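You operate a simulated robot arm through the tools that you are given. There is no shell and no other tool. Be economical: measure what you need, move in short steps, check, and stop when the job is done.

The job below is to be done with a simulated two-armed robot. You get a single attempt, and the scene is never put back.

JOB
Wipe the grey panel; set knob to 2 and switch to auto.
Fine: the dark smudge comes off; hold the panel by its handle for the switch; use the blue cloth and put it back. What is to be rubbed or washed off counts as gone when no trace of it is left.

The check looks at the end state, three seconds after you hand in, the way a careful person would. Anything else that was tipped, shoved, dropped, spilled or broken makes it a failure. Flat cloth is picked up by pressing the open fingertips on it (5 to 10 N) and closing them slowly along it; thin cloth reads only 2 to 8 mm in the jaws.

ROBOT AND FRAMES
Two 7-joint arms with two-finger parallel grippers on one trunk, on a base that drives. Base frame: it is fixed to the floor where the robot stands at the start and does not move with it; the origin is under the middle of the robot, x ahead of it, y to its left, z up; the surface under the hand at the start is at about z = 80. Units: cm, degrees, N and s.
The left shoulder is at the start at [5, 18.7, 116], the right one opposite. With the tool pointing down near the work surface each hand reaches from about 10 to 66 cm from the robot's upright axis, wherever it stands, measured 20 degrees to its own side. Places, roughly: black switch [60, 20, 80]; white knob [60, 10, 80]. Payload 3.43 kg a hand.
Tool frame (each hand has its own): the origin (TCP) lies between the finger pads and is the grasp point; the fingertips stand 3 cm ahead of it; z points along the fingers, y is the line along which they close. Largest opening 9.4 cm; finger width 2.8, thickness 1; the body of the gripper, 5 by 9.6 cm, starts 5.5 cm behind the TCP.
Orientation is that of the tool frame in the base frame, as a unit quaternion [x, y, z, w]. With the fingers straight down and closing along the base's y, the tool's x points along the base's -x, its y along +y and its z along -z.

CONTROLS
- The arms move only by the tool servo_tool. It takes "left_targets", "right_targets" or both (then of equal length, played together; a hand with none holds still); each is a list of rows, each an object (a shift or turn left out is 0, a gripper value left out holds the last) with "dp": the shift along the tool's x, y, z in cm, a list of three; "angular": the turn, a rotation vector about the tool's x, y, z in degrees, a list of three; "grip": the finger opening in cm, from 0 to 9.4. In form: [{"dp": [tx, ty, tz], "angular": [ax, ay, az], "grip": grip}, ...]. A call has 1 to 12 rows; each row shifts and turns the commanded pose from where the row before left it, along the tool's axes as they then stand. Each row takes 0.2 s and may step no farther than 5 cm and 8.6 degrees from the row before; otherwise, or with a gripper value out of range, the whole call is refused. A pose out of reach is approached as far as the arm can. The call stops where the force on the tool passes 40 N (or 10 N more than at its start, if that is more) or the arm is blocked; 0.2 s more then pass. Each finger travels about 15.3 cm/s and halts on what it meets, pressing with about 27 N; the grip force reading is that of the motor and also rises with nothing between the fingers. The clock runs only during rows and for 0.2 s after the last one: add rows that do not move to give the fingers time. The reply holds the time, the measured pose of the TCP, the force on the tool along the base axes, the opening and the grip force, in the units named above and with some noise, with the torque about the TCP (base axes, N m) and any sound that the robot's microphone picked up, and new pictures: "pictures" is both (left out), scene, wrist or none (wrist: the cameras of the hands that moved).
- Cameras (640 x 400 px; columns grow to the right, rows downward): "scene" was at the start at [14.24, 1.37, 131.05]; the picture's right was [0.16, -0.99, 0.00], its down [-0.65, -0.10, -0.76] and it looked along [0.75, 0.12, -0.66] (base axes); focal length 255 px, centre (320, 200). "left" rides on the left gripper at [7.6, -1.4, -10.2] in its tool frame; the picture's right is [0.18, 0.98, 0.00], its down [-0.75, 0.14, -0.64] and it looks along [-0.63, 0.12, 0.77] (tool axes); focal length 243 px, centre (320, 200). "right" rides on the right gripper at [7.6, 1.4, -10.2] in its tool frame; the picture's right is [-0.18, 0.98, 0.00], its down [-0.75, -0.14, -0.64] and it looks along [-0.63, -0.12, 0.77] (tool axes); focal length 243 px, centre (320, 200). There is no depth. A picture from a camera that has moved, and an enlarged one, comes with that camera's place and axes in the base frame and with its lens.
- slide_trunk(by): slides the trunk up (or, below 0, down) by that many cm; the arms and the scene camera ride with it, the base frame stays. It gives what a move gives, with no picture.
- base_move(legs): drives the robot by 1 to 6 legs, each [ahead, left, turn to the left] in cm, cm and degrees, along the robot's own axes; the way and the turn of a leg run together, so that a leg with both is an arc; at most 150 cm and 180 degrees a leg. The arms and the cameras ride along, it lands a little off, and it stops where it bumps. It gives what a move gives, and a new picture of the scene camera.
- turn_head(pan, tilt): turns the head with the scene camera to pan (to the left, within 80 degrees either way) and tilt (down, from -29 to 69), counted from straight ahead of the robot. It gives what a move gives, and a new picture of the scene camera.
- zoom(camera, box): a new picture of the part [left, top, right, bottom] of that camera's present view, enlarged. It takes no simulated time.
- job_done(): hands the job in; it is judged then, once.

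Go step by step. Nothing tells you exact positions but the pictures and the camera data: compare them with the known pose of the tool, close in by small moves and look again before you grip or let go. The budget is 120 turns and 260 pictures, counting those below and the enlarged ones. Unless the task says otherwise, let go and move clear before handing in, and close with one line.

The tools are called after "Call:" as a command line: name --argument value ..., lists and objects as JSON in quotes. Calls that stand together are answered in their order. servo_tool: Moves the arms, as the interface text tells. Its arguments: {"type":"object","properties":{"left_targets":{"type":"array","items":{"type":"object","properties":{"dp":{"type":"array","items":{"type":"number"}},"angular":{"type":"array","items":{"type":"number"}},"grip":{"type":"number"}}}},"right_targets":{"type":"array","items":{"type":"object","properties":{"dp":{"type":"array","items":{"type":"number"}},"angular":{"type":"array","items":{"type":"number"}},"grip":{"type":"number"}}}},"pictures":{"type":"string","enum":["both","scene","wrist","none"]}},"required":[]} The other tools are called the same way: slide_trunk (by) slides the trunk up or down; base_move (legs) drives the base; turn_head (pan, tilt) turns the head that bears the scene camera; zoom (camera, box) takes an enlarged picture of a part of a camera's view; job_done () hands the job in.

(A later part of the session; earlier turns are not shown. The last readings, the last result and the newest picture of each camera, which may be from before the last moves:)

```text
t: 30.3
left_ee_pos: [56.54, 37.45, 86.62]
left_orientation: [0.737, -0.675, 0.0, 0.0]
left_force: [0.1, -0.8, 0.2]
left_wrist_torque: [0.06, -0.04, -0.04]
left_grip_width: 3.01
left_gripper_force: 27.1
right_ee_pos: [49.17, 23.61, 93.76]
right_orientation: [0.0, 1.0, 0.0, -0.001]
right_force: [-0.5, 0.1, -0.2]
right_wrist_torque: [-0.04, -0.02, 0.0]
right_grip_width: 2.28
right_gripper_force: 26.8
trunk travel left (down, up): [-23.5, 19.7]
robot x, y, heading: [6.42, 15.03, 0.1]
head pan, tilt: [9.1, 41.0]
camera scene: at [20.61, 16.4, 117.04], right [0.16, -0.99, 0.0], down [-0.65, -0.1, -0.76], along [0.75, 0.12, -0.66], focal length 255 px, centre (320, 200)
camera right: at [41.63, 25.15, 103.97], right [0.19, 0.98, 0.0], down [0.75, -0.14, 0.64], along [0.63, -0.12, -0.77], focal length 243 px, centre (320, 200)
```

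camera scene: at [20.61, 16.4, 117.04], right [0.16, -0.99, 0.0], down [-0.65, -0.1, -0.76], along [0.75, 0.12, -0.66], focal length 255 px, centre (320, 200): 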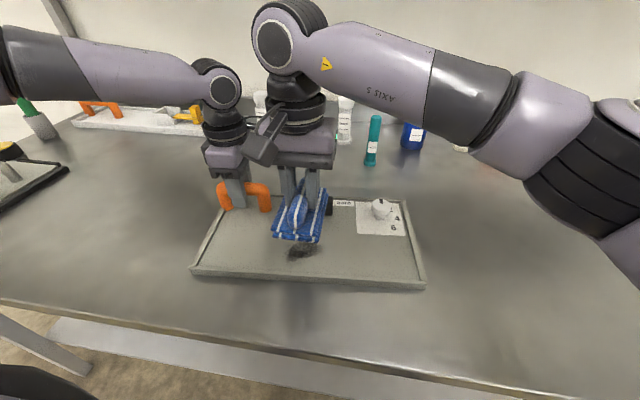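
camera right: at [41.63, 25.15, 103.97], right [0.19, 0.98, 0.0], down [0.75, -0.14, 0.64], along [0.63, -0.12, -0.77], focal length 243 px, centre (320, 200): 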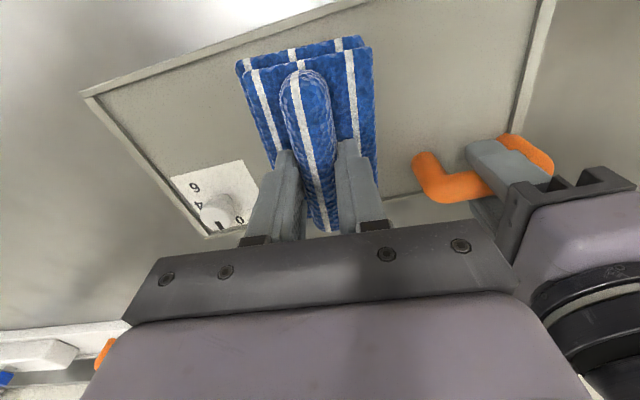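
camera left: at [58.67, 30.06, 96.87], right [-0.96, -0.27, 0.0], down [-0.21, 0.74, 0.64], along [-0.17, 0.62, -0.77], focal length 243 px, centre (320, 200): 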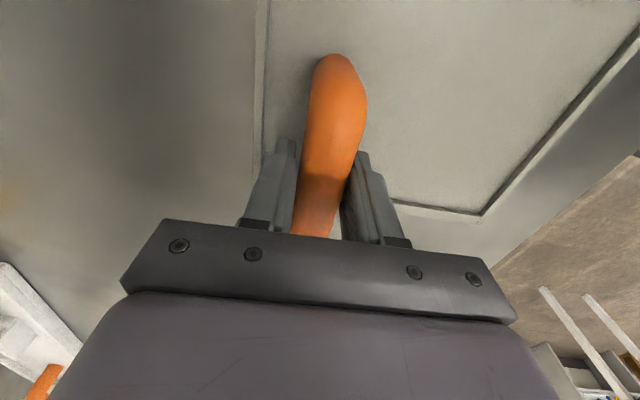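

I'm lowering the cloth onto the smudge until it contacts.

Call:
servo_tool --right_targets '[{"dp": [0, 0, 3]}, {"dp": [0, 0, 3]}, {"dp": [0, 0, 0.8]}, {"dp": [0, 0, 0.3]}, {}]' --pictures "scene"

```text
t: 31.5
left_ee_pos: [56.63, 37.49, 86.75]
left_orientation: [0.737, -0.676, -0.001, 0.0]
left_force: [-0.5, -0.5, 0.1]
left_wrist_torque: [-0.1, -0.01, -0.17]
left_grip_width: 3.0
left_gripper_force: 27.2
right_ee_pos: [49.14, 23.58, 86.66]
right_orientation: [0.002, 1.0, 0.0, -0.002]
right_force: [0.2, 0.4, -1.0]
right_wrist_torque: [-0.01, 0.0, 0.0]
right_grip_width: 2.32
right_gripper_force: 27.0
trunk travel left (down, up): [-23.5, 19.7]
robot x, y, heading: [6.73, 15.42, -0.0]
head pan, tilt: [9.1, 41.0]
camera scene: at [20.6, 16.41, 117.04], right [0.16, -0.99, 0.0], down [-0.65, -0.1, -0.76], along [0.75, 0.12, -0.66], focal length 255 px, centre (320, 200)
```

scene: 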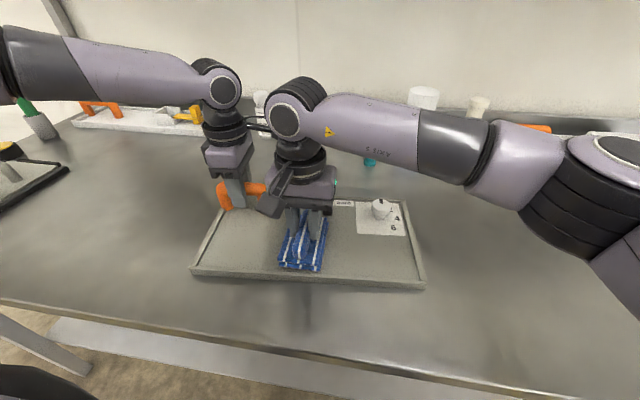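

Call:
servo_tool --right_targets '[{"dp": [0, 0, 0.3]}, {"dp": [0, 0, 0.3]}, {}]' --pictures "none"

Call:
servo_tool --right_targets '[{"dp": [0, 0, 0.2]}, {}]' --pictures "none"

```text
t: 32.3
left_ee_pos: [56.53, 37.68, 86.6]
left_orientation: [0.738, -0.675, -0.001, -0.001]
left_force: [6.7, 2.0, -9.9]
left_wrist_torque: [-0.46, -0.02, 0.0]
left_grip_width: 3.01
left_gripper_force: 27.0
right_ee_pos: [49.18, 23.55, 86.54]
right_orientation: [0.001, 1.0, 0.001, 0.001]
right_force: [-4.6, -5.5, 39.0]
right_wrist_torque: [-0.3, 0.47, 0.06]
right_grip_width: 2.31
right_gripper_force: 26.9
trunk travel left (down, up): [-23.5, 19.7]
robot x, y, heading: [6.35, 15.13, -0.2]
head pan, tilt: [9.1, 41.0]
```

```text
t: 32.8
left_ee_pos: [56.57, 37.57, 86.5]
left_orientation: [0.737, -0.676, -0.001, -0.002]
left_force: [-2.4, 0.9, 4.9]
left_wrist_torque: [-0.05, 0.07, -0.14]
left_grip_width: 3.02
left_gripper_force: 26.9
right_ee_pos: [49.09, 23.55, 86.43]
right_orientation: [0.001, 1.0, 0.002, 0.002]
right_force: [-0.6, -2.4, 9.3]
right_wrist_torque: [-0.28, 0.08, 0.02]
right_grip_width: 2.3
right_gripper_force: 27.1
trunk travel left (down, up): [-23.5, 19.7]
robot x, y, heading: [6.15, 15.32, -0.2]
head pan, tilt: [9.1, 41.0]
stopped in row 2 (right hand): the force on the tool passed its limit at 51 N (the readings are from after the stop); the commanded pose is now the measured one
```

Pressing at about 9 N now. I'll rub back and forth over the smudge.

Call:
servo_tool --right_targets '[{"dp": [0, 1.2, 0]}, {"dp": [0, 1.2, 0]}, {"dp": [0, -1.2, 0]}, {"dp": [0, -1.2, 0]}, {"dp": [0, -1.2, 0]}, {"dp": [0, -1.2, 0]}, {"dp": [0, 1.2, 0]}, {"dp": [0, 1.2, 0]}, {"dp": [0, 1.2, 0]}, {"dp": [0, 1.2, 0]}, {"dp": [0, -1.2, 0]}, {"dp": [0, -1.2, 0]}]' --pictures "none"

```text
t: 35.4
left_ee_pos: [56.57, 37.57, 86.62]
left_orientation: [0.737, -0.676, 0.0, -0.001]
left_force: [0.3, -1.6, 8.5]
left_wrist_torque: [0.52, 0.02, -0.03]
left_grip_width: 2.99
left_gripper_force: 26.6
right_ee_pos: [49.22, 23.8, 86.46]
right_orientation: [-0.001, 1.0, 0.004, 0.002]
right_force: [1.4, 5.5, 13.2]
right_wrist_torque: [-0.19, 0.21, -0.04]
right_grip_width: 2.26
right_gripper_force: 27.4
trunk travel left (down, up): [-23.5, 19.7]
robot x, y, heading: [6.42, 14.98, -0.4]
head pan, tilt: [9.1, 41.0]
```

Works well; now strokes along x as well, then I'll lift and look.

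Call:
servo_tool --right_targets '[{"dp": [-0.8, 1.2, 0]}, {"dp": [0, 1.2, 0]}, {"dp": [0.8, -1.2, 0]}, {"dp": [0, -1.2, 0]}, {"dp": [-0.8, -1.2, 0]}, {"dp": [0, -1.2, 0]}, {"dp": [0.8, 1.2, 0]}, {"dp": [0, 1.2, 0]}, {"dp": [-0.8, 1.2, 0]}, {"dp": [0, 1.2, 0]}, {"dp": [0.8, -1.2, 0]}, {"dp": [0, -1.2, 0]}]' --pictures "none"

Call:
servo_tool --right_targets '[{"dp": [0, 0, -2]}, {"dp": [0, 0, -4]}, {"dp": [-0.5, -4.5, -2]}, {"dp": [-0.5, -4.5, 0]}, {"dp": [-0.5, -4.5, 0]}, {}]'

Call:
zoom --camera "scene" --box '[190, 180, 430, 300]'

```text
t: 38.0
left_ee_pos: [56.45, 37.5, 86.58]
left_orientation: [0.737, -0.676, 0.001, -0.001]
left_force: [4.8, -4.1, 4.6]
left_wrist_torque: [0.62, 0.0, -0.08]
left_grip_width: 3.03
left_gripper_force: 27.0
right_ee_pos: [49.12, 23.84, 86.46]
right_orientation: [0.0, 1.0, 0.005, 0.002]
right_force: [0.2, 12.5, 23.8]
right_wrist_torque: [-0.15, -0.13, 0.08]
right_grip_width: 2.31
right_gripper_force: 26.8
trunk travel left (down, up): [-23.5, 19.7]
robot x, y, heading: [6.34, 15.24, -0.2]
head pan, tilt: [9.1, 41.0]
```

```text
t: 39.4
left_ee_pos: [56.56, 37.54, 86.53]
left_orientation: [0.737, -0.676, -0.001, -0.001]
left_force: [-3.0, -0.3, 12.1]
left_wrist_torque: [0.27, 0.03, -0.09]
left_grip_width: 3.0
left_gripper_force: 26.8
right_ee_pos: [50.72, 9.85, 94.4]
right_orientation: [0.0, 1.0, 0.001, 0.001]
right_force: [0.2, 1.0, -1.1]
right_wrist_torque: [-0.02, 0.0, -0.02]
right_grip_width: 2.33
right_gripper_force: 26.8
trunk travel left (down, up): [-23.5, 19.7]
robot x, y, heading: [6.47, 15.17, -0.3]
head pan, tilt: [9.1, 41.0]
camera scene: at [20.48, 16.35, 117.07], right [0.15, -0.99, 0.0], down [-0.65, -0.1, -0.76], along [0.75, 0.12, -0.65], focal length 255 px, centre (320, 200)
camera right: at [43.06, 11.3, 104.75], right [0.18, 0.98, 0.0], down [0.75, -0.14, 0.64], along [0.63, -0.12, -0.77], focal length 243 px, centre (320, 200)
```

scene: 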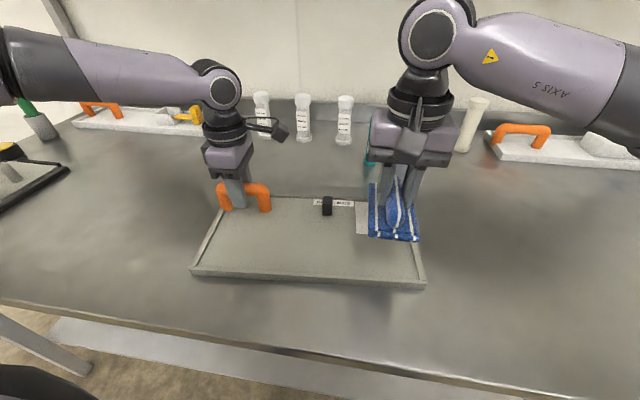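
right: 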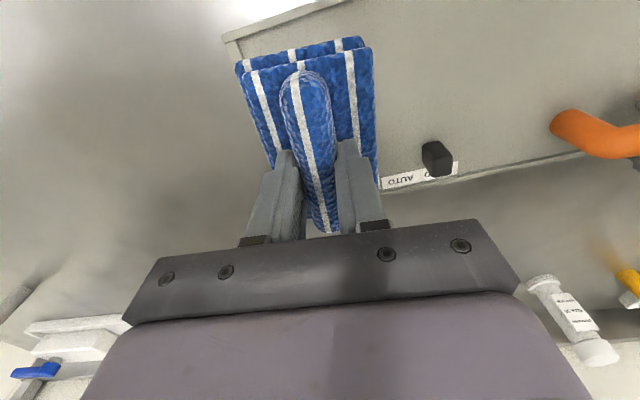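

```text
2.67 times, centred on (310, 240) of scene
camera zoom: at [20.48, 16.35, 117.07], right [0.15, -0.99, 0.0], down [-0.65, -0.1, -0.76], along [0.75, 0.12, -0.65], focal length 680 px, centre (347, 93)
```

zoom: 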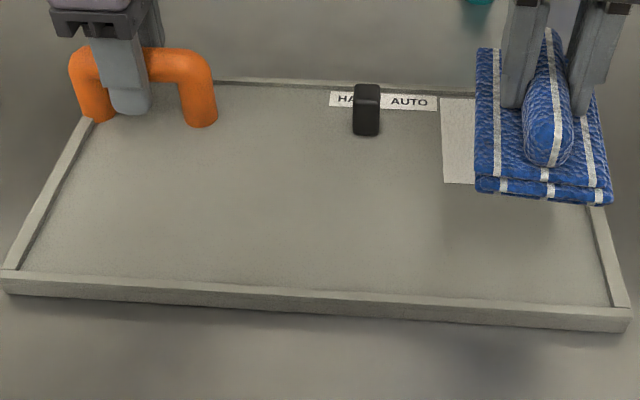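

The smudge is fully gone. I'll carry the cloth back to its original spot.

Call:
servo_tool --right_targets '[{"dp": [0.4, -4.45, 0]}, {"dp": [0.4, -4.45, 0]}, {"dp": [0.4, -4.45, 0]}, {"dp": [0.4, -4.45, 0]}, {"dp": [0.4, -4.45, 0]}, {"dp": [0.4, -4.45, 0]}, {"dp": [0, 0, 4]}, {"dp": [0, 0, 3]}, {"dp": [0, 0, 1.2]}, {}]'

```text
t: 41.6
left_ee_pos: [56.5, 37.63, 86.56]
left_orientation: [0.737, -0.676, -0.002, -0.001]
left_force: [-3.3, -0.2, 9.4]
left_wrist_torque: [0.09, 0.02, -0.08]
left_grip_width: 3.0
left_gripper_force: 27.0
right_ee_pos: [48.39, -16.52, 86.05]
right_orientation: [0.001, 1.0, 0.002, 0.002]
right_force: [0.9, 0.7, -0.7]
right_wrist_torque: [0.02, -0.01, 0.01]
right_grip_width: 2.32
right_gripper_force: 27.0
trunk travel left (down, up): [-23.5, 19.7]
robot x, y, heading: [6.37, 14.75, -0.2]
head pan, tilt: [9.1, 41.0]
camera scene: at [20.5, 16.35, 117.06], right [0.15, -0.99, 0.0], down [-0.65, -0.1, -0.76], along [0.75, 0.12, -0.65], focal length 255 px, centre (320, 200)
camera right: at [40.69, -15.17, 96.27], right [0.19, 0.98, 0.0], down [0.75, -0.14, 0.64], along [0.63, -0.12, -0.77], focal length 243 px, centre (320, 200)
```

scene: 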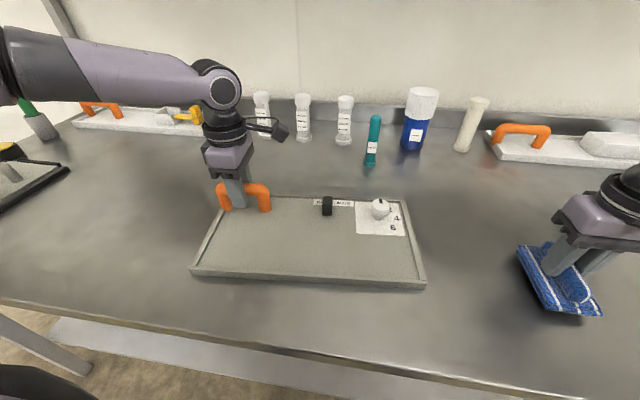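
right: 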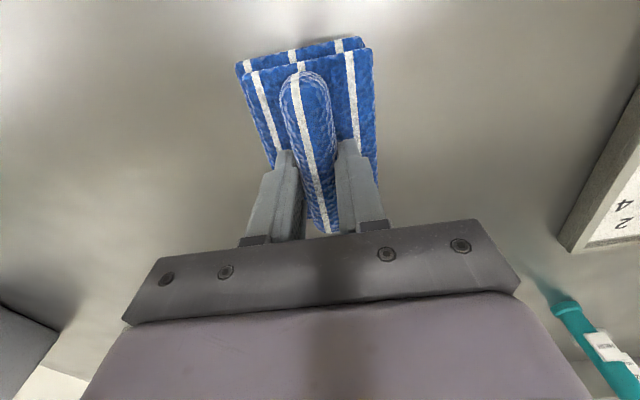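

Right over its old spot. I'll lower the cloth to contact in small steps.

Call:
servo_tool --right_targets '[{"dp": [0, -0.3, 0.4]}, {"dp": [0, 0, 0.3]}, {"dp": [0, 0, 0.15]}, {}]' --pictures "none"

```text
t: 42.6
left_ee_pos: [56.54, 37.55, 86.55]
left_orientation: [0.738, -0.675, -0.001, -0.002]
left_force: [-3.3, -1.3, 9.4]
left_wrist_torque: [0.05, 0.01, -0.09]
left_grip_width: 3.02
left_gripper_force: 27.4
right_ee_pos: [48.08, -16.92, 85.17]
right_orientation: [0.001, 1.0, 0.004, 0.002]
right_force: [-0.7, -0.2, -0.3]
right_wrist_torque: [0.0, -0.02, 0.01]
right_grip_width: 2.27
right_gripper_force: 27.1
trunk travel left (down, up): [-23.5, 19.7]
robot x, y, heading: [6.69, 15.39, -0.3]
head pan, tilt: [9.1, 41.0]
```

Call:
servo_tool --right_targets '[{"dp": [0, 0, 0.2]}, {}]' --pictures "none"

```text
t: 43.2
left_ee_pos: [56.59, 37.53, 86.5]
left_orientation: [0.737, -0.676, -0.001, -0.001]
left_force: [-0.5, -3.4, 5.8]
left_wrist_torque: [0.31, 0.09, -0.05]
left_grip_width: 3.0
left_gripper_force: 27.4
right_ee_pos: [48.22, -16.91, 85.0]
right_orientation: [0.0, 1.0, 0.001, 0.002]
right_force: [0.3, -1.0, 10.4]
right_wrist_torque: [-0.33, 0.43, 0.07]
right_grip_width: 2.29
right_gripper_force: 27.0
trunk travel left (down, up): [-23.5, 19.7]
robot x, y, heading: [6.45, 14.9, -0.2]
head pan, tilt: [9.1, 41.0]
```

Contact felt (10 N). I'll release slowly and lift straight up.

Call:
servo_tool --right_targets '[{"grip": 3}, {"grip": 4}, {"grip": 5}, {}, {"dp": [0, 0, -2]}, {"dp": [0, 0, -4]}, {"dp": [0, 0, -4]}, {}]'

```text
t: 45.0
left_ee_pos: [56.49, 37.52, 86.51]
left_orientation: [0.737, -0.676, -0.001, -0.002]
left_force: [-3.2, 2.6, 9.3]
left_wrist_torque: [0.06, -0.04, -0.07]
left_grip_width: 3.01
left_gripper_force: 27.5
right_ee_pos: [48.26, -16.85, 94.99]
right_orientation: [0.001, 1.0, 0.001, 0.001]
right_force: [1.0, 0.3, 0.3]
right_wrist_torque: [0.0, 0.01, 0.02]
right_grip_width: 4.98
right_gripper_force: 0.0
trunk travel left (down, up): [-23.5, 19.7]
robot x, y, heading: [6.27, 14.75, -0.5]
head pan, tilt: [9.1, 41.0]
camera scene: at [20.51, 16.39, 117.06], right [0.16, -0.99, 0.0], down [-0.65, -0.1, -0.76], along [0.75, 0.12, -0.65], focal length 255 px, centre (320, 200)
camera right: at [40.63, -15.51, 105.24], right [0.19, 0.98, 0.0], down [0.75, -0.14, 0.64], along [0.63, -0.12, -0.77], focal length 243 px, centre (320, 200)
```

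scene: 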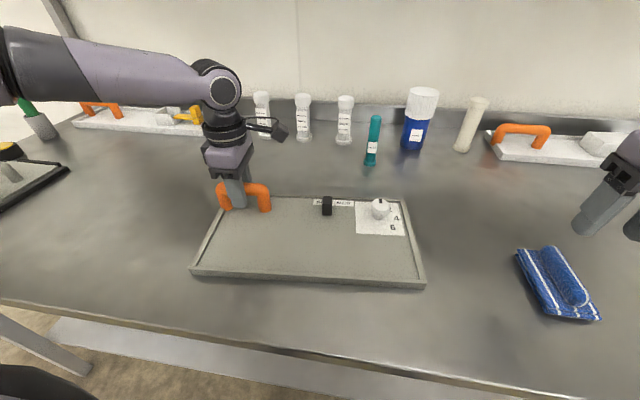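
right: 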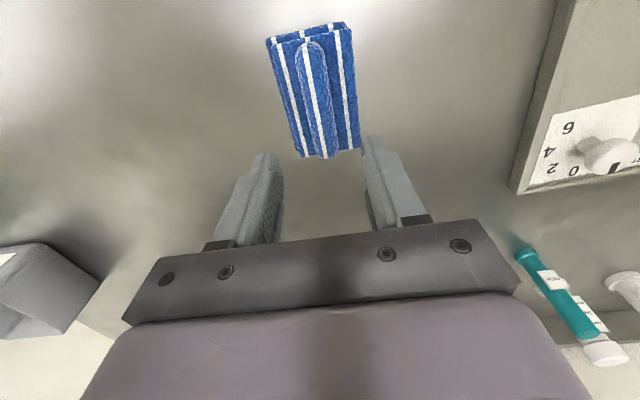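

The cloth is back. Next I'll look closely at the knob and dial.

Call:
zoom --camera "scene" --box '[310, 190, 420, 250]'

Call:
zoom --camera "right" --box '[520, 80, 640, 200]'

```text
5.82 times, centred on (365, 220) of scene
camera zoom: at [20.51, 16.39, 117.06], right [0.16, -0.99, 0.0], down [-0.65, -0.1, -0.76], along [0.75, 0.12, -0.65], focal length 1483 px, centre (58, 84)
```

zoom: 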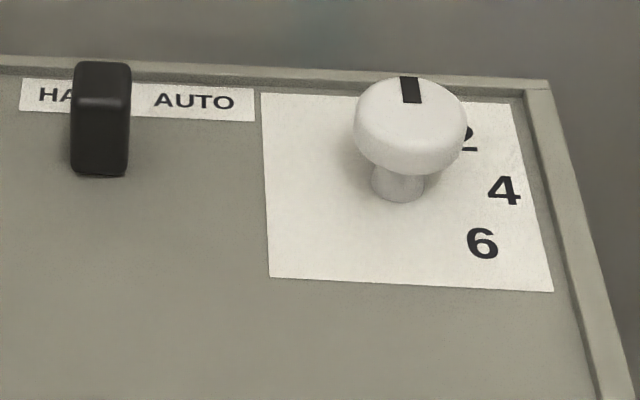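

```text
3.33 times, centred on (580, 140) of right
camera zoom: at [40.63, -15.51, 105.24], right [0.19, 0.98, 0.0], down [0.75, -0.14, 0.64], along [0.63, -0.12, -0.77], focal length 809 px, centre (-547, 400)
```

zoom: 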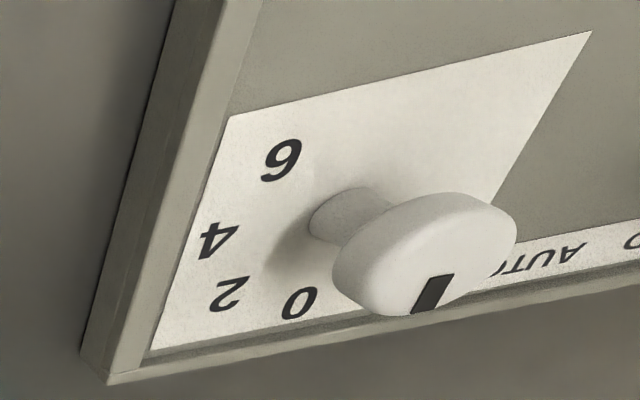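

The knob is centred at about [58.4, 10.55] with its top near z≈84.2; the mark points at 0, and 2 is 45° clockwise. I'll bring the right hand over the knob.

Call:
servo_tool --right_targets '[{"dp": [-1.45, 3.91, 0.3], "grip": 6}, {"dp": [-1.45, 3.91, 0.3]}, {"dp": [-1.45, 3.91, 0.3]}, {"dp": [-1.45, 3.91, 0.3]}, {"dp": [-1.45, 3.91, 0.3]}, {"dp": [-1.45, 3.91, 0.3]}, {"dp": [-1.45, 3.91, 0.3]}, {}]'

Call:
zoom --camera "right" --box '[200, 0, 440, 220]'

```text
t: 46.8
left_ee_pos: [56.62, 37.61, 86.44]
left_orientation: [0.737, -0.675, -0.001, 0.0]
left_force: [-1.5, 0.7, 7.4]
left_wrist_torque: [-0.26, -0.03, -0.14]
left_grip_width: 3.01
left_gripper_force: 27.1
right_ee_pos: [58.41, 10.14, 92.97]
right_orientation: [0.001, 1.0, 0.002, 0.002]
right_force: [0.1, -0.4, 0.0]
right_wrist_torque: [0.02, 0.02, 0.0]
right_grip_width: 6.01
right_gripper_force: 0.0
trunk travel left (down, up): [-23.5, 19.7]
robot x, y, heading: [6.62, 15.31, -0.3]
head pan, tilt: [9.1, 41.0]
camera scene: at [20.52, 16.38, 117.06], right [0.15, -0.99, 0.0], down [-0.65, -0.1, -0.76], along [0.75, 0.12, -0.65], focal length 255 px, centre (320, 200)
camera right: at [50.84, 11.67, 103.18], right [0.19, 0.98, 0.0], down [0.75, -0.14, 0.64], along [0.63, -0.12, -0.77], focal length 243 px, centre (320, 200)
```

scene: 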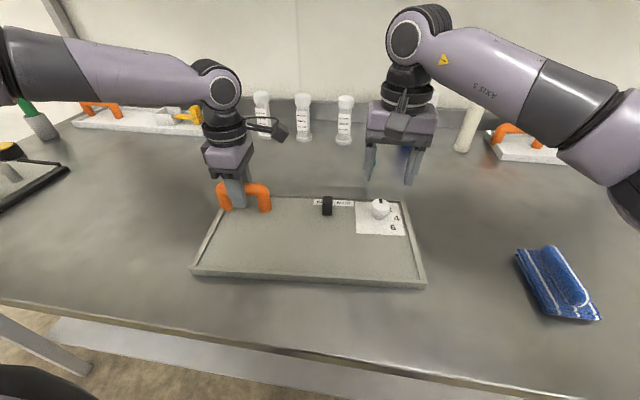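
right: 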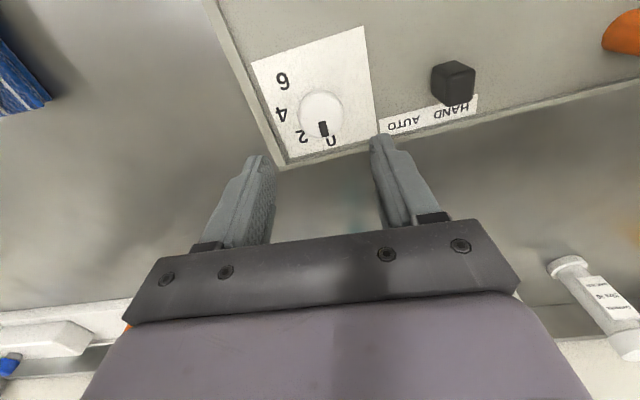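

```text
1.82 times, centred on (320, 110) of right
camera zoom: at [50.84, 11.67, 103.18], right [0.19, 0.98, 0.0], down [0.75, -0.14, 0.64], along [0.63, -0.12, -0.77], focal length 441 px, centre (320, 364)
```

zoom: 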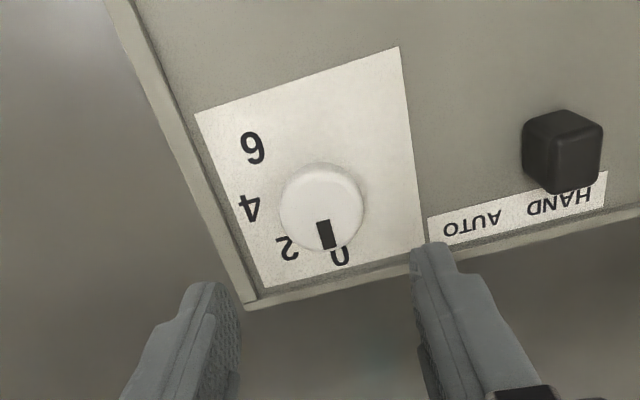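

A better triangulation puts the knob centre at about [57.5, 10.45] with its top near 85.2. I'll centre and descend partway.

Call:
servo_tool --right_targets '[{"dp": [0.9, 0.3, 2]}, {"dp": [0, 0, 2.5]}, {}]'

Call:
zoom --camera "scene" --box '[320, 140, 450, 240]'

```text
t: 47.6
left_ee_pos: [56.55, 37.52, 86.63]
left_orientation: [0.737, -0.676, 0.0, -0.001]
left_force: [-2.0, -0.2, 7.1]
left_wrist_torque: [-0.28, -0.02, -0.05]
left_grip_width: 3.0
left_gripper_force: 27.0
right_ee_pos: [57.49, 10.7, 88.55]
right_orientation: [0.001, 1.0, 0.001, 0.001]
right_force: [0.0, -0.4, -1.2]
right_wrist_torque: [0.01, 0.0, 0.01]
right_grip_width: 5.99
right_gripper_force: 0.1
trunk travel left (down, up): [-23.5, 19.7]
robot x, y, heading: [6.2, 15.26, -0.2]
head pan, tilt: [9.1, 41.0]
camera scene: at [20.52, 16.37, 117.06], right [0.15, -0.99, 0.0], down [-0.65, -0.1, -0.76], along [0.75, 0.12, -0.65], focal length 255 px, centre (320, 200)
camera right: at [49.95, 12.12, 98.8], right [0.19, 0.98, 0.0], down [0.75, -0.14, 0.64], along [0.63, -0.12, -0.77], focal length 243 px, centre (320, 200)
```

scene: 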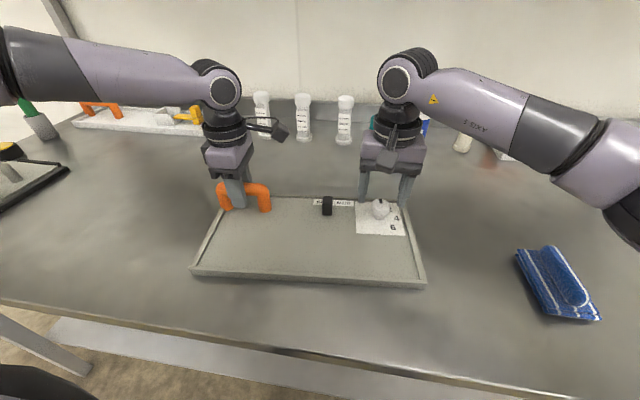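
right: 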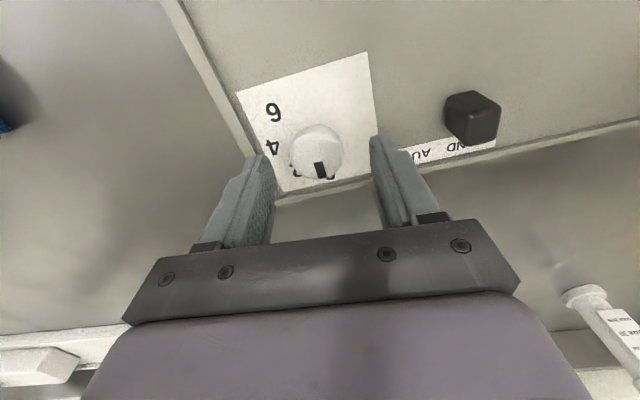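

```text
4.00 times, centred on (385, 190) of scene
camera zoom: at [20.52, 16.37, 117.06], right [0.15, -0.99, 0.0], down [-0.65, -0.1, -0.76], along [0.75, 0.12, -0.65], focal length 1020 px, centre (60, 240)
```

zoom: 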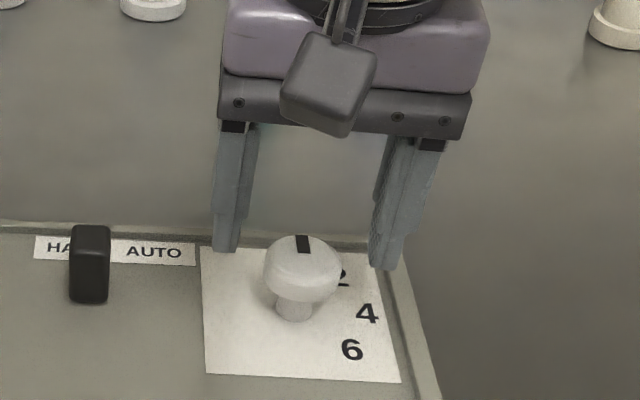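

Well centred. I'll descend around the knob head and close slowly.

Call:
servo_tool --right_targets '[{"dp": [0.1, -0.1, 1.5]}, {"dp": [0, 0, 1.2]}, {"grip": 5}, {"grip": 4.4}, {"grip": 3.9}, {"grip": 3.4}, {"grip": 3}, {}]'

Call:
zoom --camera "right" --box '[200, 60, 440, 240]'

```text
t: 49.4
left_ee_pos: [56.52, 37.74, 86.57]
left_orientation: [0.738, -0.675, -0.001, 0.0]
left_force: [-1.2, 5.1, 6.2]
left_wrist_torque: [-0.39, -0.02, -0.11]
left_grip_width: 3.01
left_gripper_force: 27.0
right_ee_pos: [57.41, 10.54, 85.85]
right_orientation: [0.002, 1.0, 0.001, 0.0]
right_force: [0.7, -10.2, 0.3]
right_wrist_torque: [-0.25, 0.11, -0.08]
right_grip_width: 3.47
right_gripper_force: 27.4
trunk travel left (down, up): [-23.5, 19.7]
robot x, y, heading: [6.12, 14.95, -0.4]
head pan, tilt: [9.1, 41.0]
camera scene: at [20.53, 16.35, 117.06], right [0.15, -0.99, 0.0], down [-0.65, -0.1, -0.76], along [0.75, 0.12, -0.65], focal length 255 px, centre (320, 200)
camera right: at [49.89, 11.96, 96.05], right [0.19, 0.98, 0.0], down [0.75, -0.15, 0.64], along [0.63, -0.12, -0.77], focal length 243 px, centre (320, 200)
```

scene: 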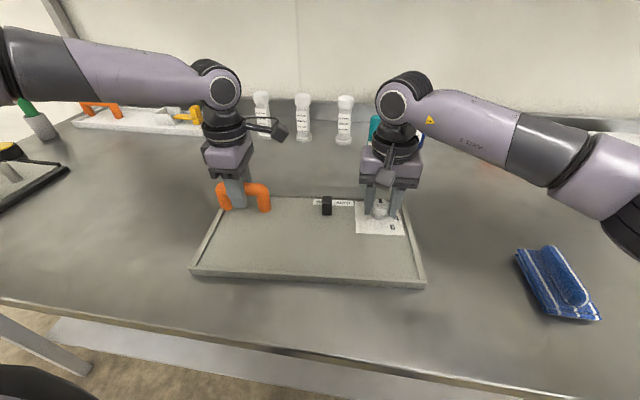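
right: 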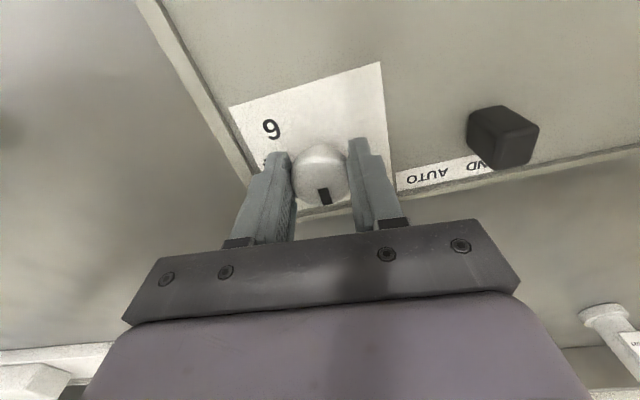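

```text
2.22 times, centred on (320, 150) of right
camera zoom: at [49.89, 11.96, 96.05], right [0.19, 0.98, 0.0], down [0.75, -0.15, 0.64], along [0.63, -0.12, -0.77], focal length 539 px, centre (320, 311)
```

zoom: 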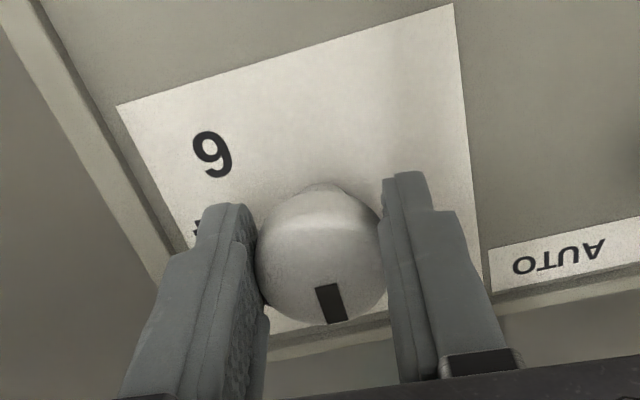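

Gripped. I'll turn clockwise by 42° (about +z of the tool).

Call:
servo_tool --right_targets '[{"dp": [0, -0.12, 0], "angular": [0, 0, 6]}, {"angular": [0, 0, 6]}, {"angular": [0, 0, 6]}, {"angular": [0, 0, 6]}, {"angular": [0, 0, 6]}, {"angular": [0, 0, 6]}, {"angular": [0, 0, 6]}, {}]'

Call:
zoom --camera "right" --box '[200, 60, 440, 240]'

```text
t: 51.2
left_ee_pos: [56.53, 37.43, 86.57]
left_orientation: [0.737, -0.676, -0.001, 0.0]
left_force: [-1.9, -5.8, 6.2]
left_wrist_torque: [0.38, -0.04, -0.25]
left_grip_width: 3.02
left_gripper_force: 27.1
right_ee_pos: [57.38, 10.6, 85.84]
right_orientation: [0.359, 0.933, 0.004, -0.001]
right_force: [1.0, 9.8, -0.9]
right_wrist_torque: [0.13, -0.18, 0.04]
right_grip_width: 3.48
right_gripper_force: 27.0
trunk travel left (down, up): [-23.5, 19.7]
robot x, y, heading: [6.19, 15.28, -0.1]
head pan, tilt: [9.1, 41.0]
camera scene: at [20.55, 16.39, 117.05], right [0.16, -0.99, 0.0], down [-0.65, -0.1, -0.76], along [0.75, 0.12, -0.66], focal length 255 px, centre (320, 200)
camera right: at [52.75, 16.74, 96.1], right [0.8, 0.61, 0.01], down [0.46, -0.61, 0.64], along [0.39, -0.51, -0.77], focal length 243 px, centre (320, 200)
```

scene: 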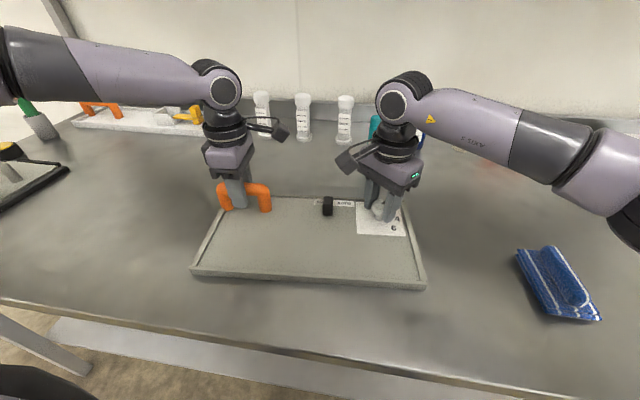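
right: 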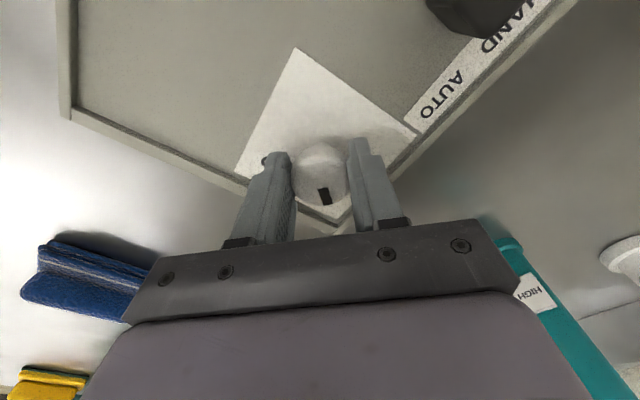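

```text
2.22 times, centred on (320, 150) of right
camera zoom: at [52.75, 16.74, 96.1], right [0.8, 0.61, 0.01], down [0.46, -0.61, 0.64], along [0.39, -0.51, -0.77], focal length 539 px, centre (320, 311)
```

zoom: 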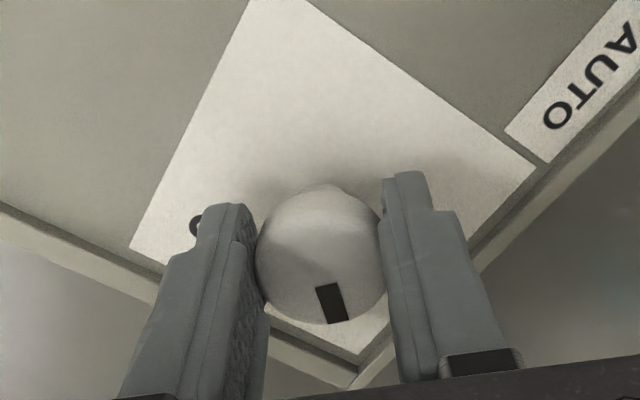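

The knob turned with the hand. I'll release, rise and check the mark.

Call:
servo_tool --right_targets '[{"grip": 4}, {"grip": 5}, {"grip": 6}, {}, {"dp": [0, 0, -3]}, {"dp": [0, 0, -4]}, {}]'

Call:
zoom --camera "scene" --box '[330, 190, 420, 245]'

Call:
zoom --camera "right" --box '[220, 20, 440, 190]'

```text
t: 52.8
left_ee_pos: [56.58, 37.7, 86.47]
left_orientation: [0.737, -0.675, -0.001, -0.001]
left_force: [-0.2, -0.8, 5.1]
left_wrist_torque: [-0.19, 0.02, -0.13]
left_grip_width: 2.96
left_gripper_force: 26.9
right_ee_pos: [57.17, 10.45, 92.94]
right_orientation: [0.358, 0.934, 0.002, 0.0]
right_force: [0.0, -0.2, -0.5]
right_wrist_torque: [0.0, -0.03, 0.0]
right_grip_width: 6.02
right_gripper_force: 0.0
trunk travel left (down, up): [-23.5, 19.7]
robot x, y, heading: [6.55, 14.9, -0.0]
head pan, tilt: [9.1, 41.0]
camera scene: at [20.54, 16.37, 117.06], right [0.16, -0.99, 0.0], down [-0.65, -0.1, -0.76], along [0.75, 0.12, -0.66], focal length 255 px, centre (320, 200)
camera right: at [52.57, 16.57, 103.2], right [0.79, 0.61, 0.0], down [0.46, -0.61, 0.64], along [0.39, -0.51, -0.77], focal length 243 px, centre (320, 200)
```

scene: 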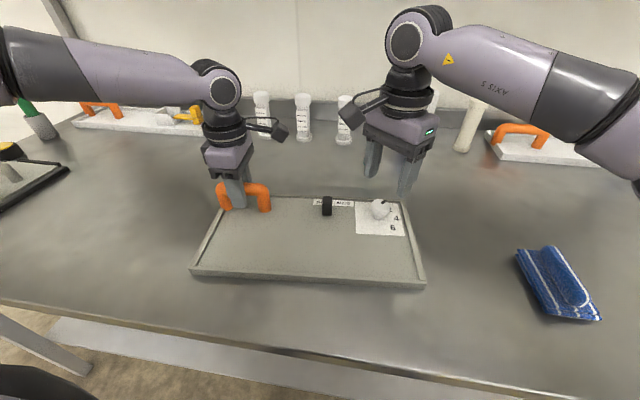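
right: 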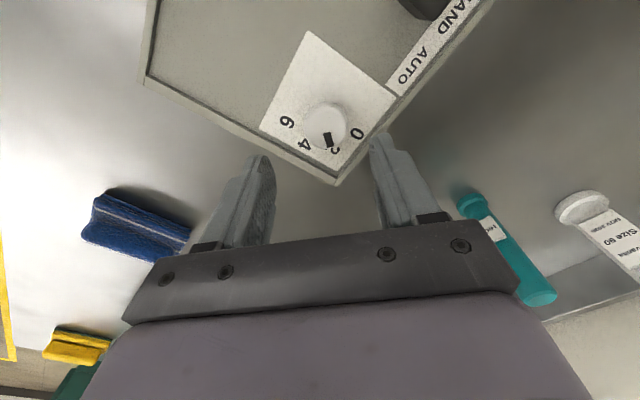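

```text
7.11 times, centred on (375, 218) of scene
camera zoom: at [20.54, 16.37, 117.06], right [0.16, -0.99, 0.0], down [-0.65, -0.1, -0.76], along [0.75, 0.12, -0.66], focal length 1813 px, centre (-71, 76)
```

zoom: 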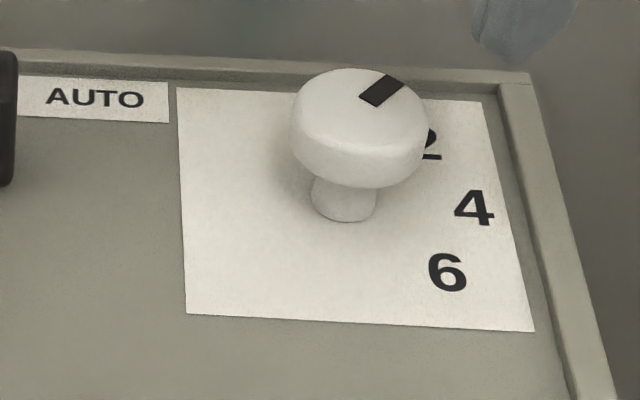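

```text
2.35 times, centred on (330, 105) of right
camera zoom: at [52.57, 16.57, 103.2], right [0.79, 0.61, 0.0], down [0.46, -0.61, 0.64], along [0.39, -0.51, -0.77], focal length 571 px, centre (296, 424)
```

zoom: 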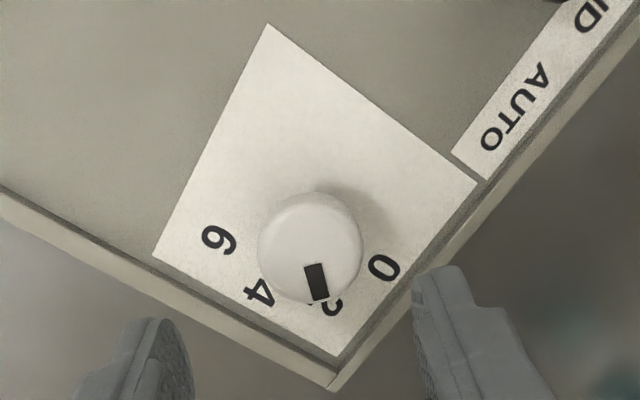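

The mark sits at 2, perhaps 3° short of a full 45°. I'll regrip and add 3° for precision.

Call:
servo_tool --right_targets '[{"dp": [-0.2, 0, 4]}, {"dp": [0, 0, 3.1]}, {"grip": 5}, {"grip": 4.3}, {"grip": 3.7}, {"grip": 3}, {}, {"angular": [0, 0, 3]}, {}, {"grip": 4}, {"grip": 6}, {}]' --pictures "none"

Call:
servo_tool --right_targets '[{"dp": [0, 0, -4]}, {"dp": [0, 0, -4]}, {}]'

Call:
zoom --camera "right" --box '[220, 20, 440, 190]'

Call:
zoom --camera "scene" --box '[310, 190, 420, 250]'

```text
t: 55.4
left_ee_pos: [56.56, 37.74, 86.41]
left_orientation: [0.738, -0.675, -0.002, -0.001]
left_force: [2.0, 1.5, 4.6]
left_wrist_torque: [0.13, 0.02, -0.26]
left_grip_width: 3.02
left_gripper_force: 27.1
right_ee_pos: [57.43, 10.21, 85.61]
right_orientation: [0.383, 0.924, 0.002, 0.0]
right_force: [0.7, 1.2, 0.4]
right_wrist_torque: [0.0, -0.03, -0.01]
right_grip_width: 5.98
right_gripper_force: 0.1
trunk travel left (down, up): [-23.5, 19.7]
robot x, y, heading: [6.3, 15.0, -0.0]
head pan, tilt: [9.1, 41.0]
```

```text
t: 56.2
left_ee_pos: [56.5, 37.65, 86.49]
left_orientation: [0.738, -0.675, -0.002, -0.001]
left_force: [0.4, 2.7, 5.1]
left_wrist_torque: [0.34, 0.01, -0.19]
left_grip_width: 2.99
left_gripper_force: 26.4
right_ee_pos: [57.49, 10.38, 93.8]
right_orientation: [0.383, 0.924, 0.002, 0.0]
right_force: [-0.4, -0.1, -0.5]
right_wrist_torque: [0.04, -0.02, 0.03]
right_grip_width: 6.0
right_gripper_force: 0.0
trunk travel left (down, up): [-23.5, 19.7]
robot x, y, heading: [6.64, 15.03, 0.1]
head pan, tilt: [9.1, 41.0]
camera scene: at [20.55, 16.4, 117.05], right [0.16, -0.99, 0.0], down [-0.65, -0.1, -0.76], along [0.75, 0.12, -0.66], focal length 255 px, centre (320, 200)
camera right: at [53.14, 16.83, 104.05], right [0.83, 0.56, 0.0], down [0.43, -0.64, 0.64], along [0.36, -0.53, -0.77], focal length 243 px, centre (320, 200)
```

scene: 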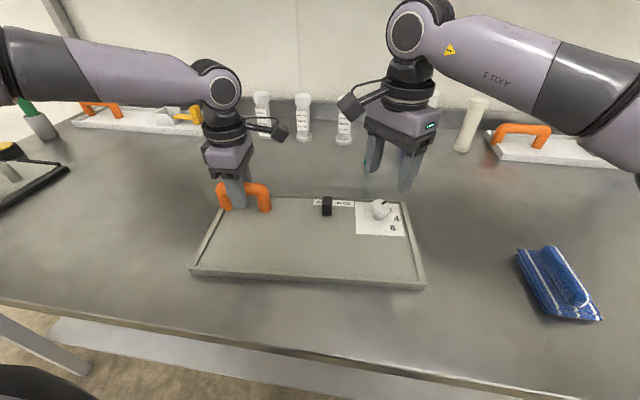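
right: 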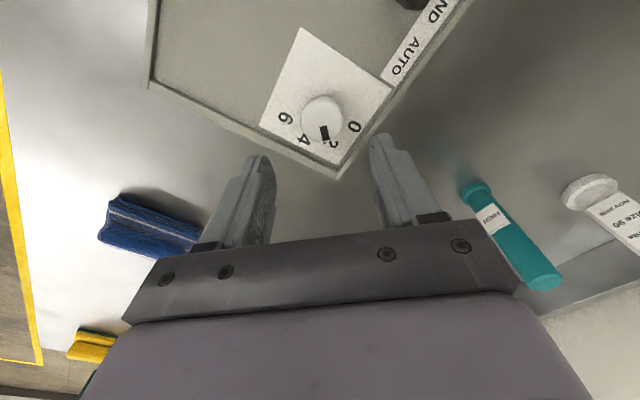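

```text
2.35 times, centred on (330, 105) of right
camera zoom: at [53.14, 16.83, 104.05], right [0.83, 0.56, 0.0], down [0.43, -0.64, 0.64], along [0.36, -0.53, -0.77], focal length 571 px, centre (296, 424)
```

zoom: 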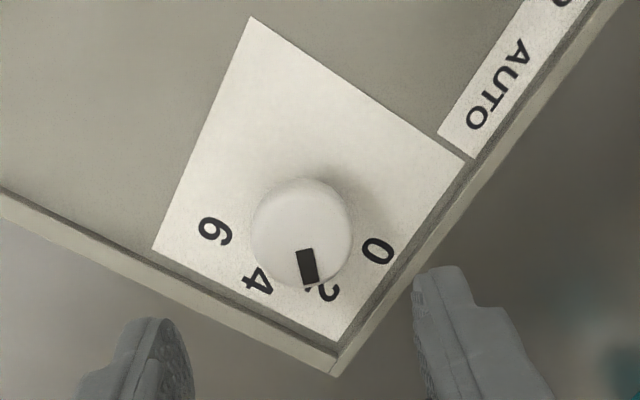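

```text
5.82 times, centred on (365, 220) of scene
camera zoom: at [20.55, 16.4, 117.05], right [0.16, -0.99, 0.0], down [-0.65, -0.1, -0.76], along [0.75, 0.12, -0.66], focal length 1483 px, centre (58, 84)
```

zoom: 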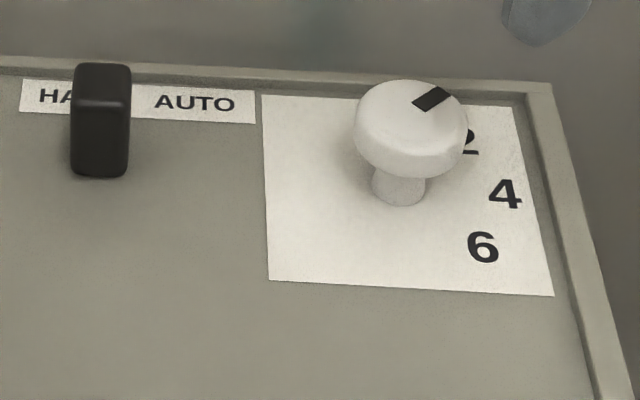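

The knob reads 2. Next is the switch; I'll rotate the right hand back and move over for a close look.

Call:
servo_tool --right_targets '[{"angular": [0, 0, -7.5]}, {"angular": [0, 0, -7.5]}, {"angular": [0, 0, -7.5]}, {"angular": [0, 0, -7.5]}, {"angular": [0, 0, -7.5]}, {"angular": [0, 0, -7.5]}, {"dp": [0.3, 4, 0]}, {"dp": [0.3, 4, 0]}, {}]'

Call:
zoom --camera "right" --box '[230, 30, 480, 200]'

```text
t: 58.2
left_ee_pos: [56.58, 37.63, 86.6]
left_orientation: [0.737, -0.676, -0.002, 0.0]
left_force: [-1.2, 0.5, 2.3]
left_wrist_torque: [-0.39, -0.03, -0.19]
left_grip_width: 3.02
left_gripper_force: 27.3
right_ee_pos: [57.06, 18.41, 93.82]
right_orientation: [0.0, 1.0, 0.002, 0.001]
right_force: [0.2, -0.4, -0.9]
right_wrist_torque: [0.01, 0.01, 0.01]
right_grip_width: 5.99
right_gripper_force: 0.0
trunk travel left (down, up): [-23.5, 19.7]
robot x, y, heading: [6.41, 15.09, -0.1]
head pan, tilt: [9.1, 41.0]
camera scene: at [20.56, 16.39, 117.05], right [0.16, -0.99, 0.0], down [-0.65, -0.1, -0.76], along [0.75, 0.12, -0.66], focal length 255 px, centre (320, 200)
camera right: at [49.47, 19.86, 104.01], right [0.19, 0.98, 0.0], down [0.75, -0.14, 0.64], along [0.63, -0.12, -0.77], focal length 243 px, centre (320, 200)
```

scene: 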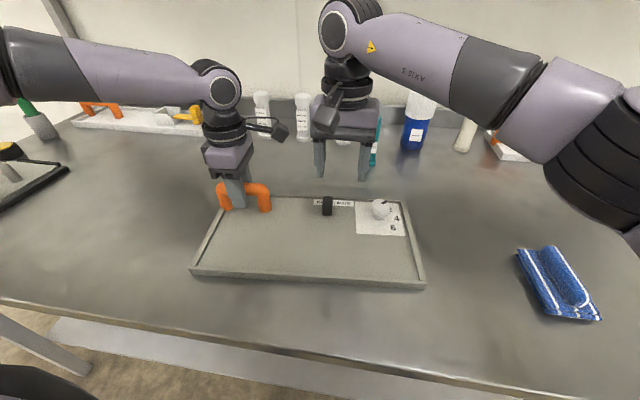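
right: 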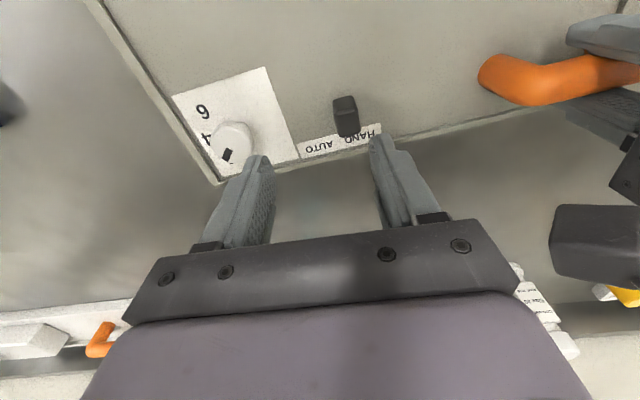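

```text
2.35 times, centred on (355, 115) of right
camera zoom: at [49.47, 19.86, 104.01], right [0.19, 0.98, 0.0], down [0.75, -0.14, 0.64], along [0.63, -0.12, -0.77], focal length 571 px, centre (238, 400)
```

zoom: 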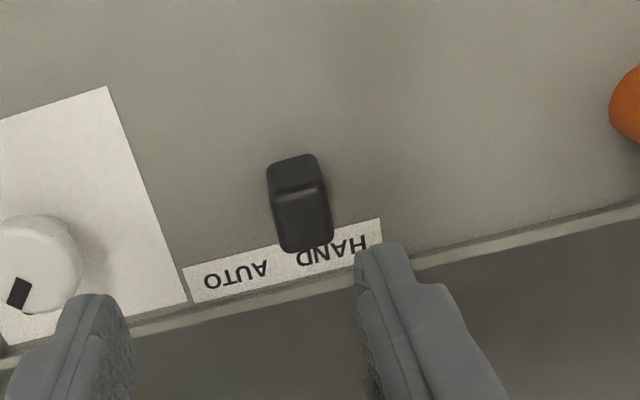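

The switch block stands upright at about [57.4, 20.6], top ≈85.4, on the HAND side; it appears to slide toward AUTO (−y). I'll straddle it with the fingers.

Call:
servo_tool --right_targets '[{"dp": [-0.35, 2.2, 2], "grip": 4.4}, {"dp": [0, 0, 2.5]}, {}]'

Call:
zoom --camera "right" --box '[200, 60, 440, 240]'

Call:
zoom --camera "scene" --box '[230, 90, 400, 230]'

```text
t: 59.0
left_ee_pos: [56.51, 37.59, 86.52]
left_orientation: [0.737, -0.675, -0.003, 0.0]
left_force: [-1.4, -0.3, 3.5]
left_wrist_torque: [-0.13, -0.01, -0.2]
left_grip_width: 3.02
left_gripper_force: 26.5
right_ee_pos: [57.42, 20.78, 89.23]
right_orientation: [0.001, 1.0, 0.002, 0.001]
right_force: [0.5, 0.3, -0.3]
right_wrist_torque: [0.0, 0.0, 0.02]
right_grip_width: 4.41
right_gripper_force: 0.0
trunk travel left (down, up): [-23.5, 19.7]
robot x, y, heading: [6.14, 15.04, -0.6]
head pan, tilt: [9.1, 41.0]
camera scene: at [20.56, 16.38, 117.05], right [0.15, -0.99, 0.0], down [-0.65, -0.1, -0.76], along [0.75, 0.12, -0.66], focal length 255 px, centre (320, 200)
camera right: at [49.8, 22.17, 99.43], right [0.19, 0.98, 0.0], down [0.75, -0.14, 0.64], along [0.63, -0.12, -0.77], focal length 243 px, centre (320, 200)
```

scene: 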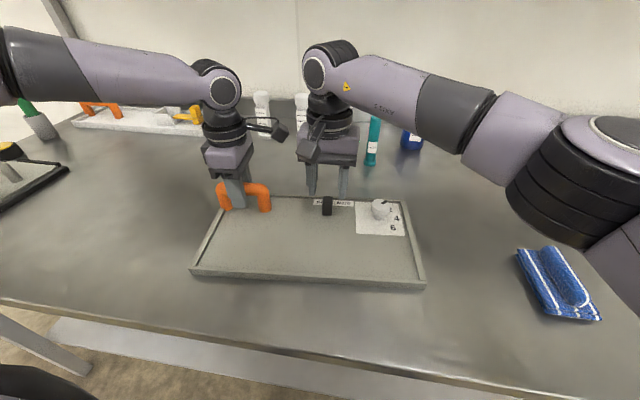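
right: 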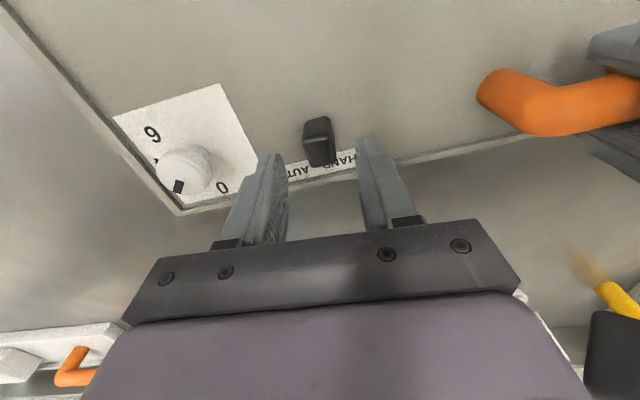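

```text
2.22 times, centred on (320, 150) of right
camera zoom: at [49.8, 22.17, 99.43], right [0.19, 0.98, 0.0], down [0.75, -0.14, 0.64], along [0.63, -0.12, -0.77], focal length 539 px, centre (320, 311)
```

zoom: 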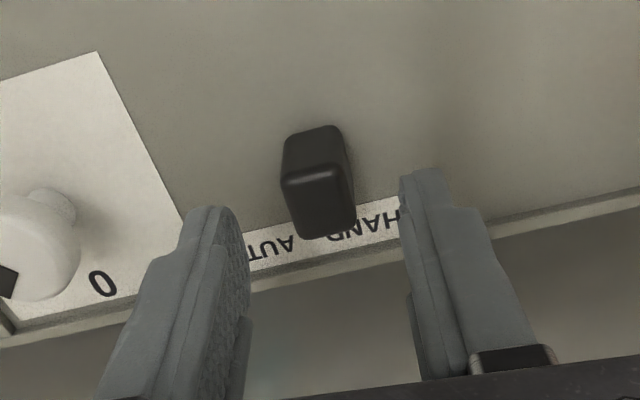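

```text
2.86 times, centred on (315, 160) of scene
camera zoom: at [20.56, 16.38, 117.05], right [0.15, -0.99, 0.0], down [-0.65, -0.1, -0.76], along [0.75, 0.12, -0.66], focal length 728 px, centre (334, 314)
```

zoom: 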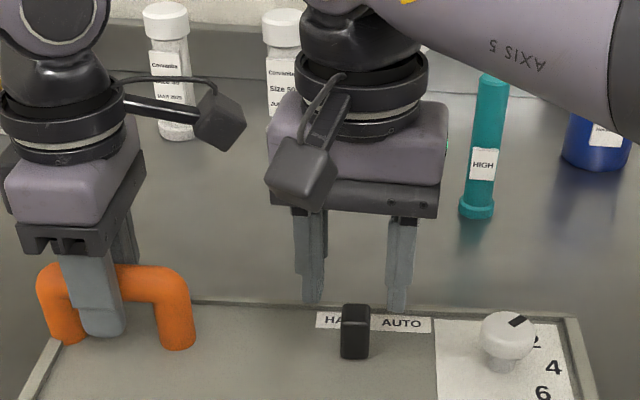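

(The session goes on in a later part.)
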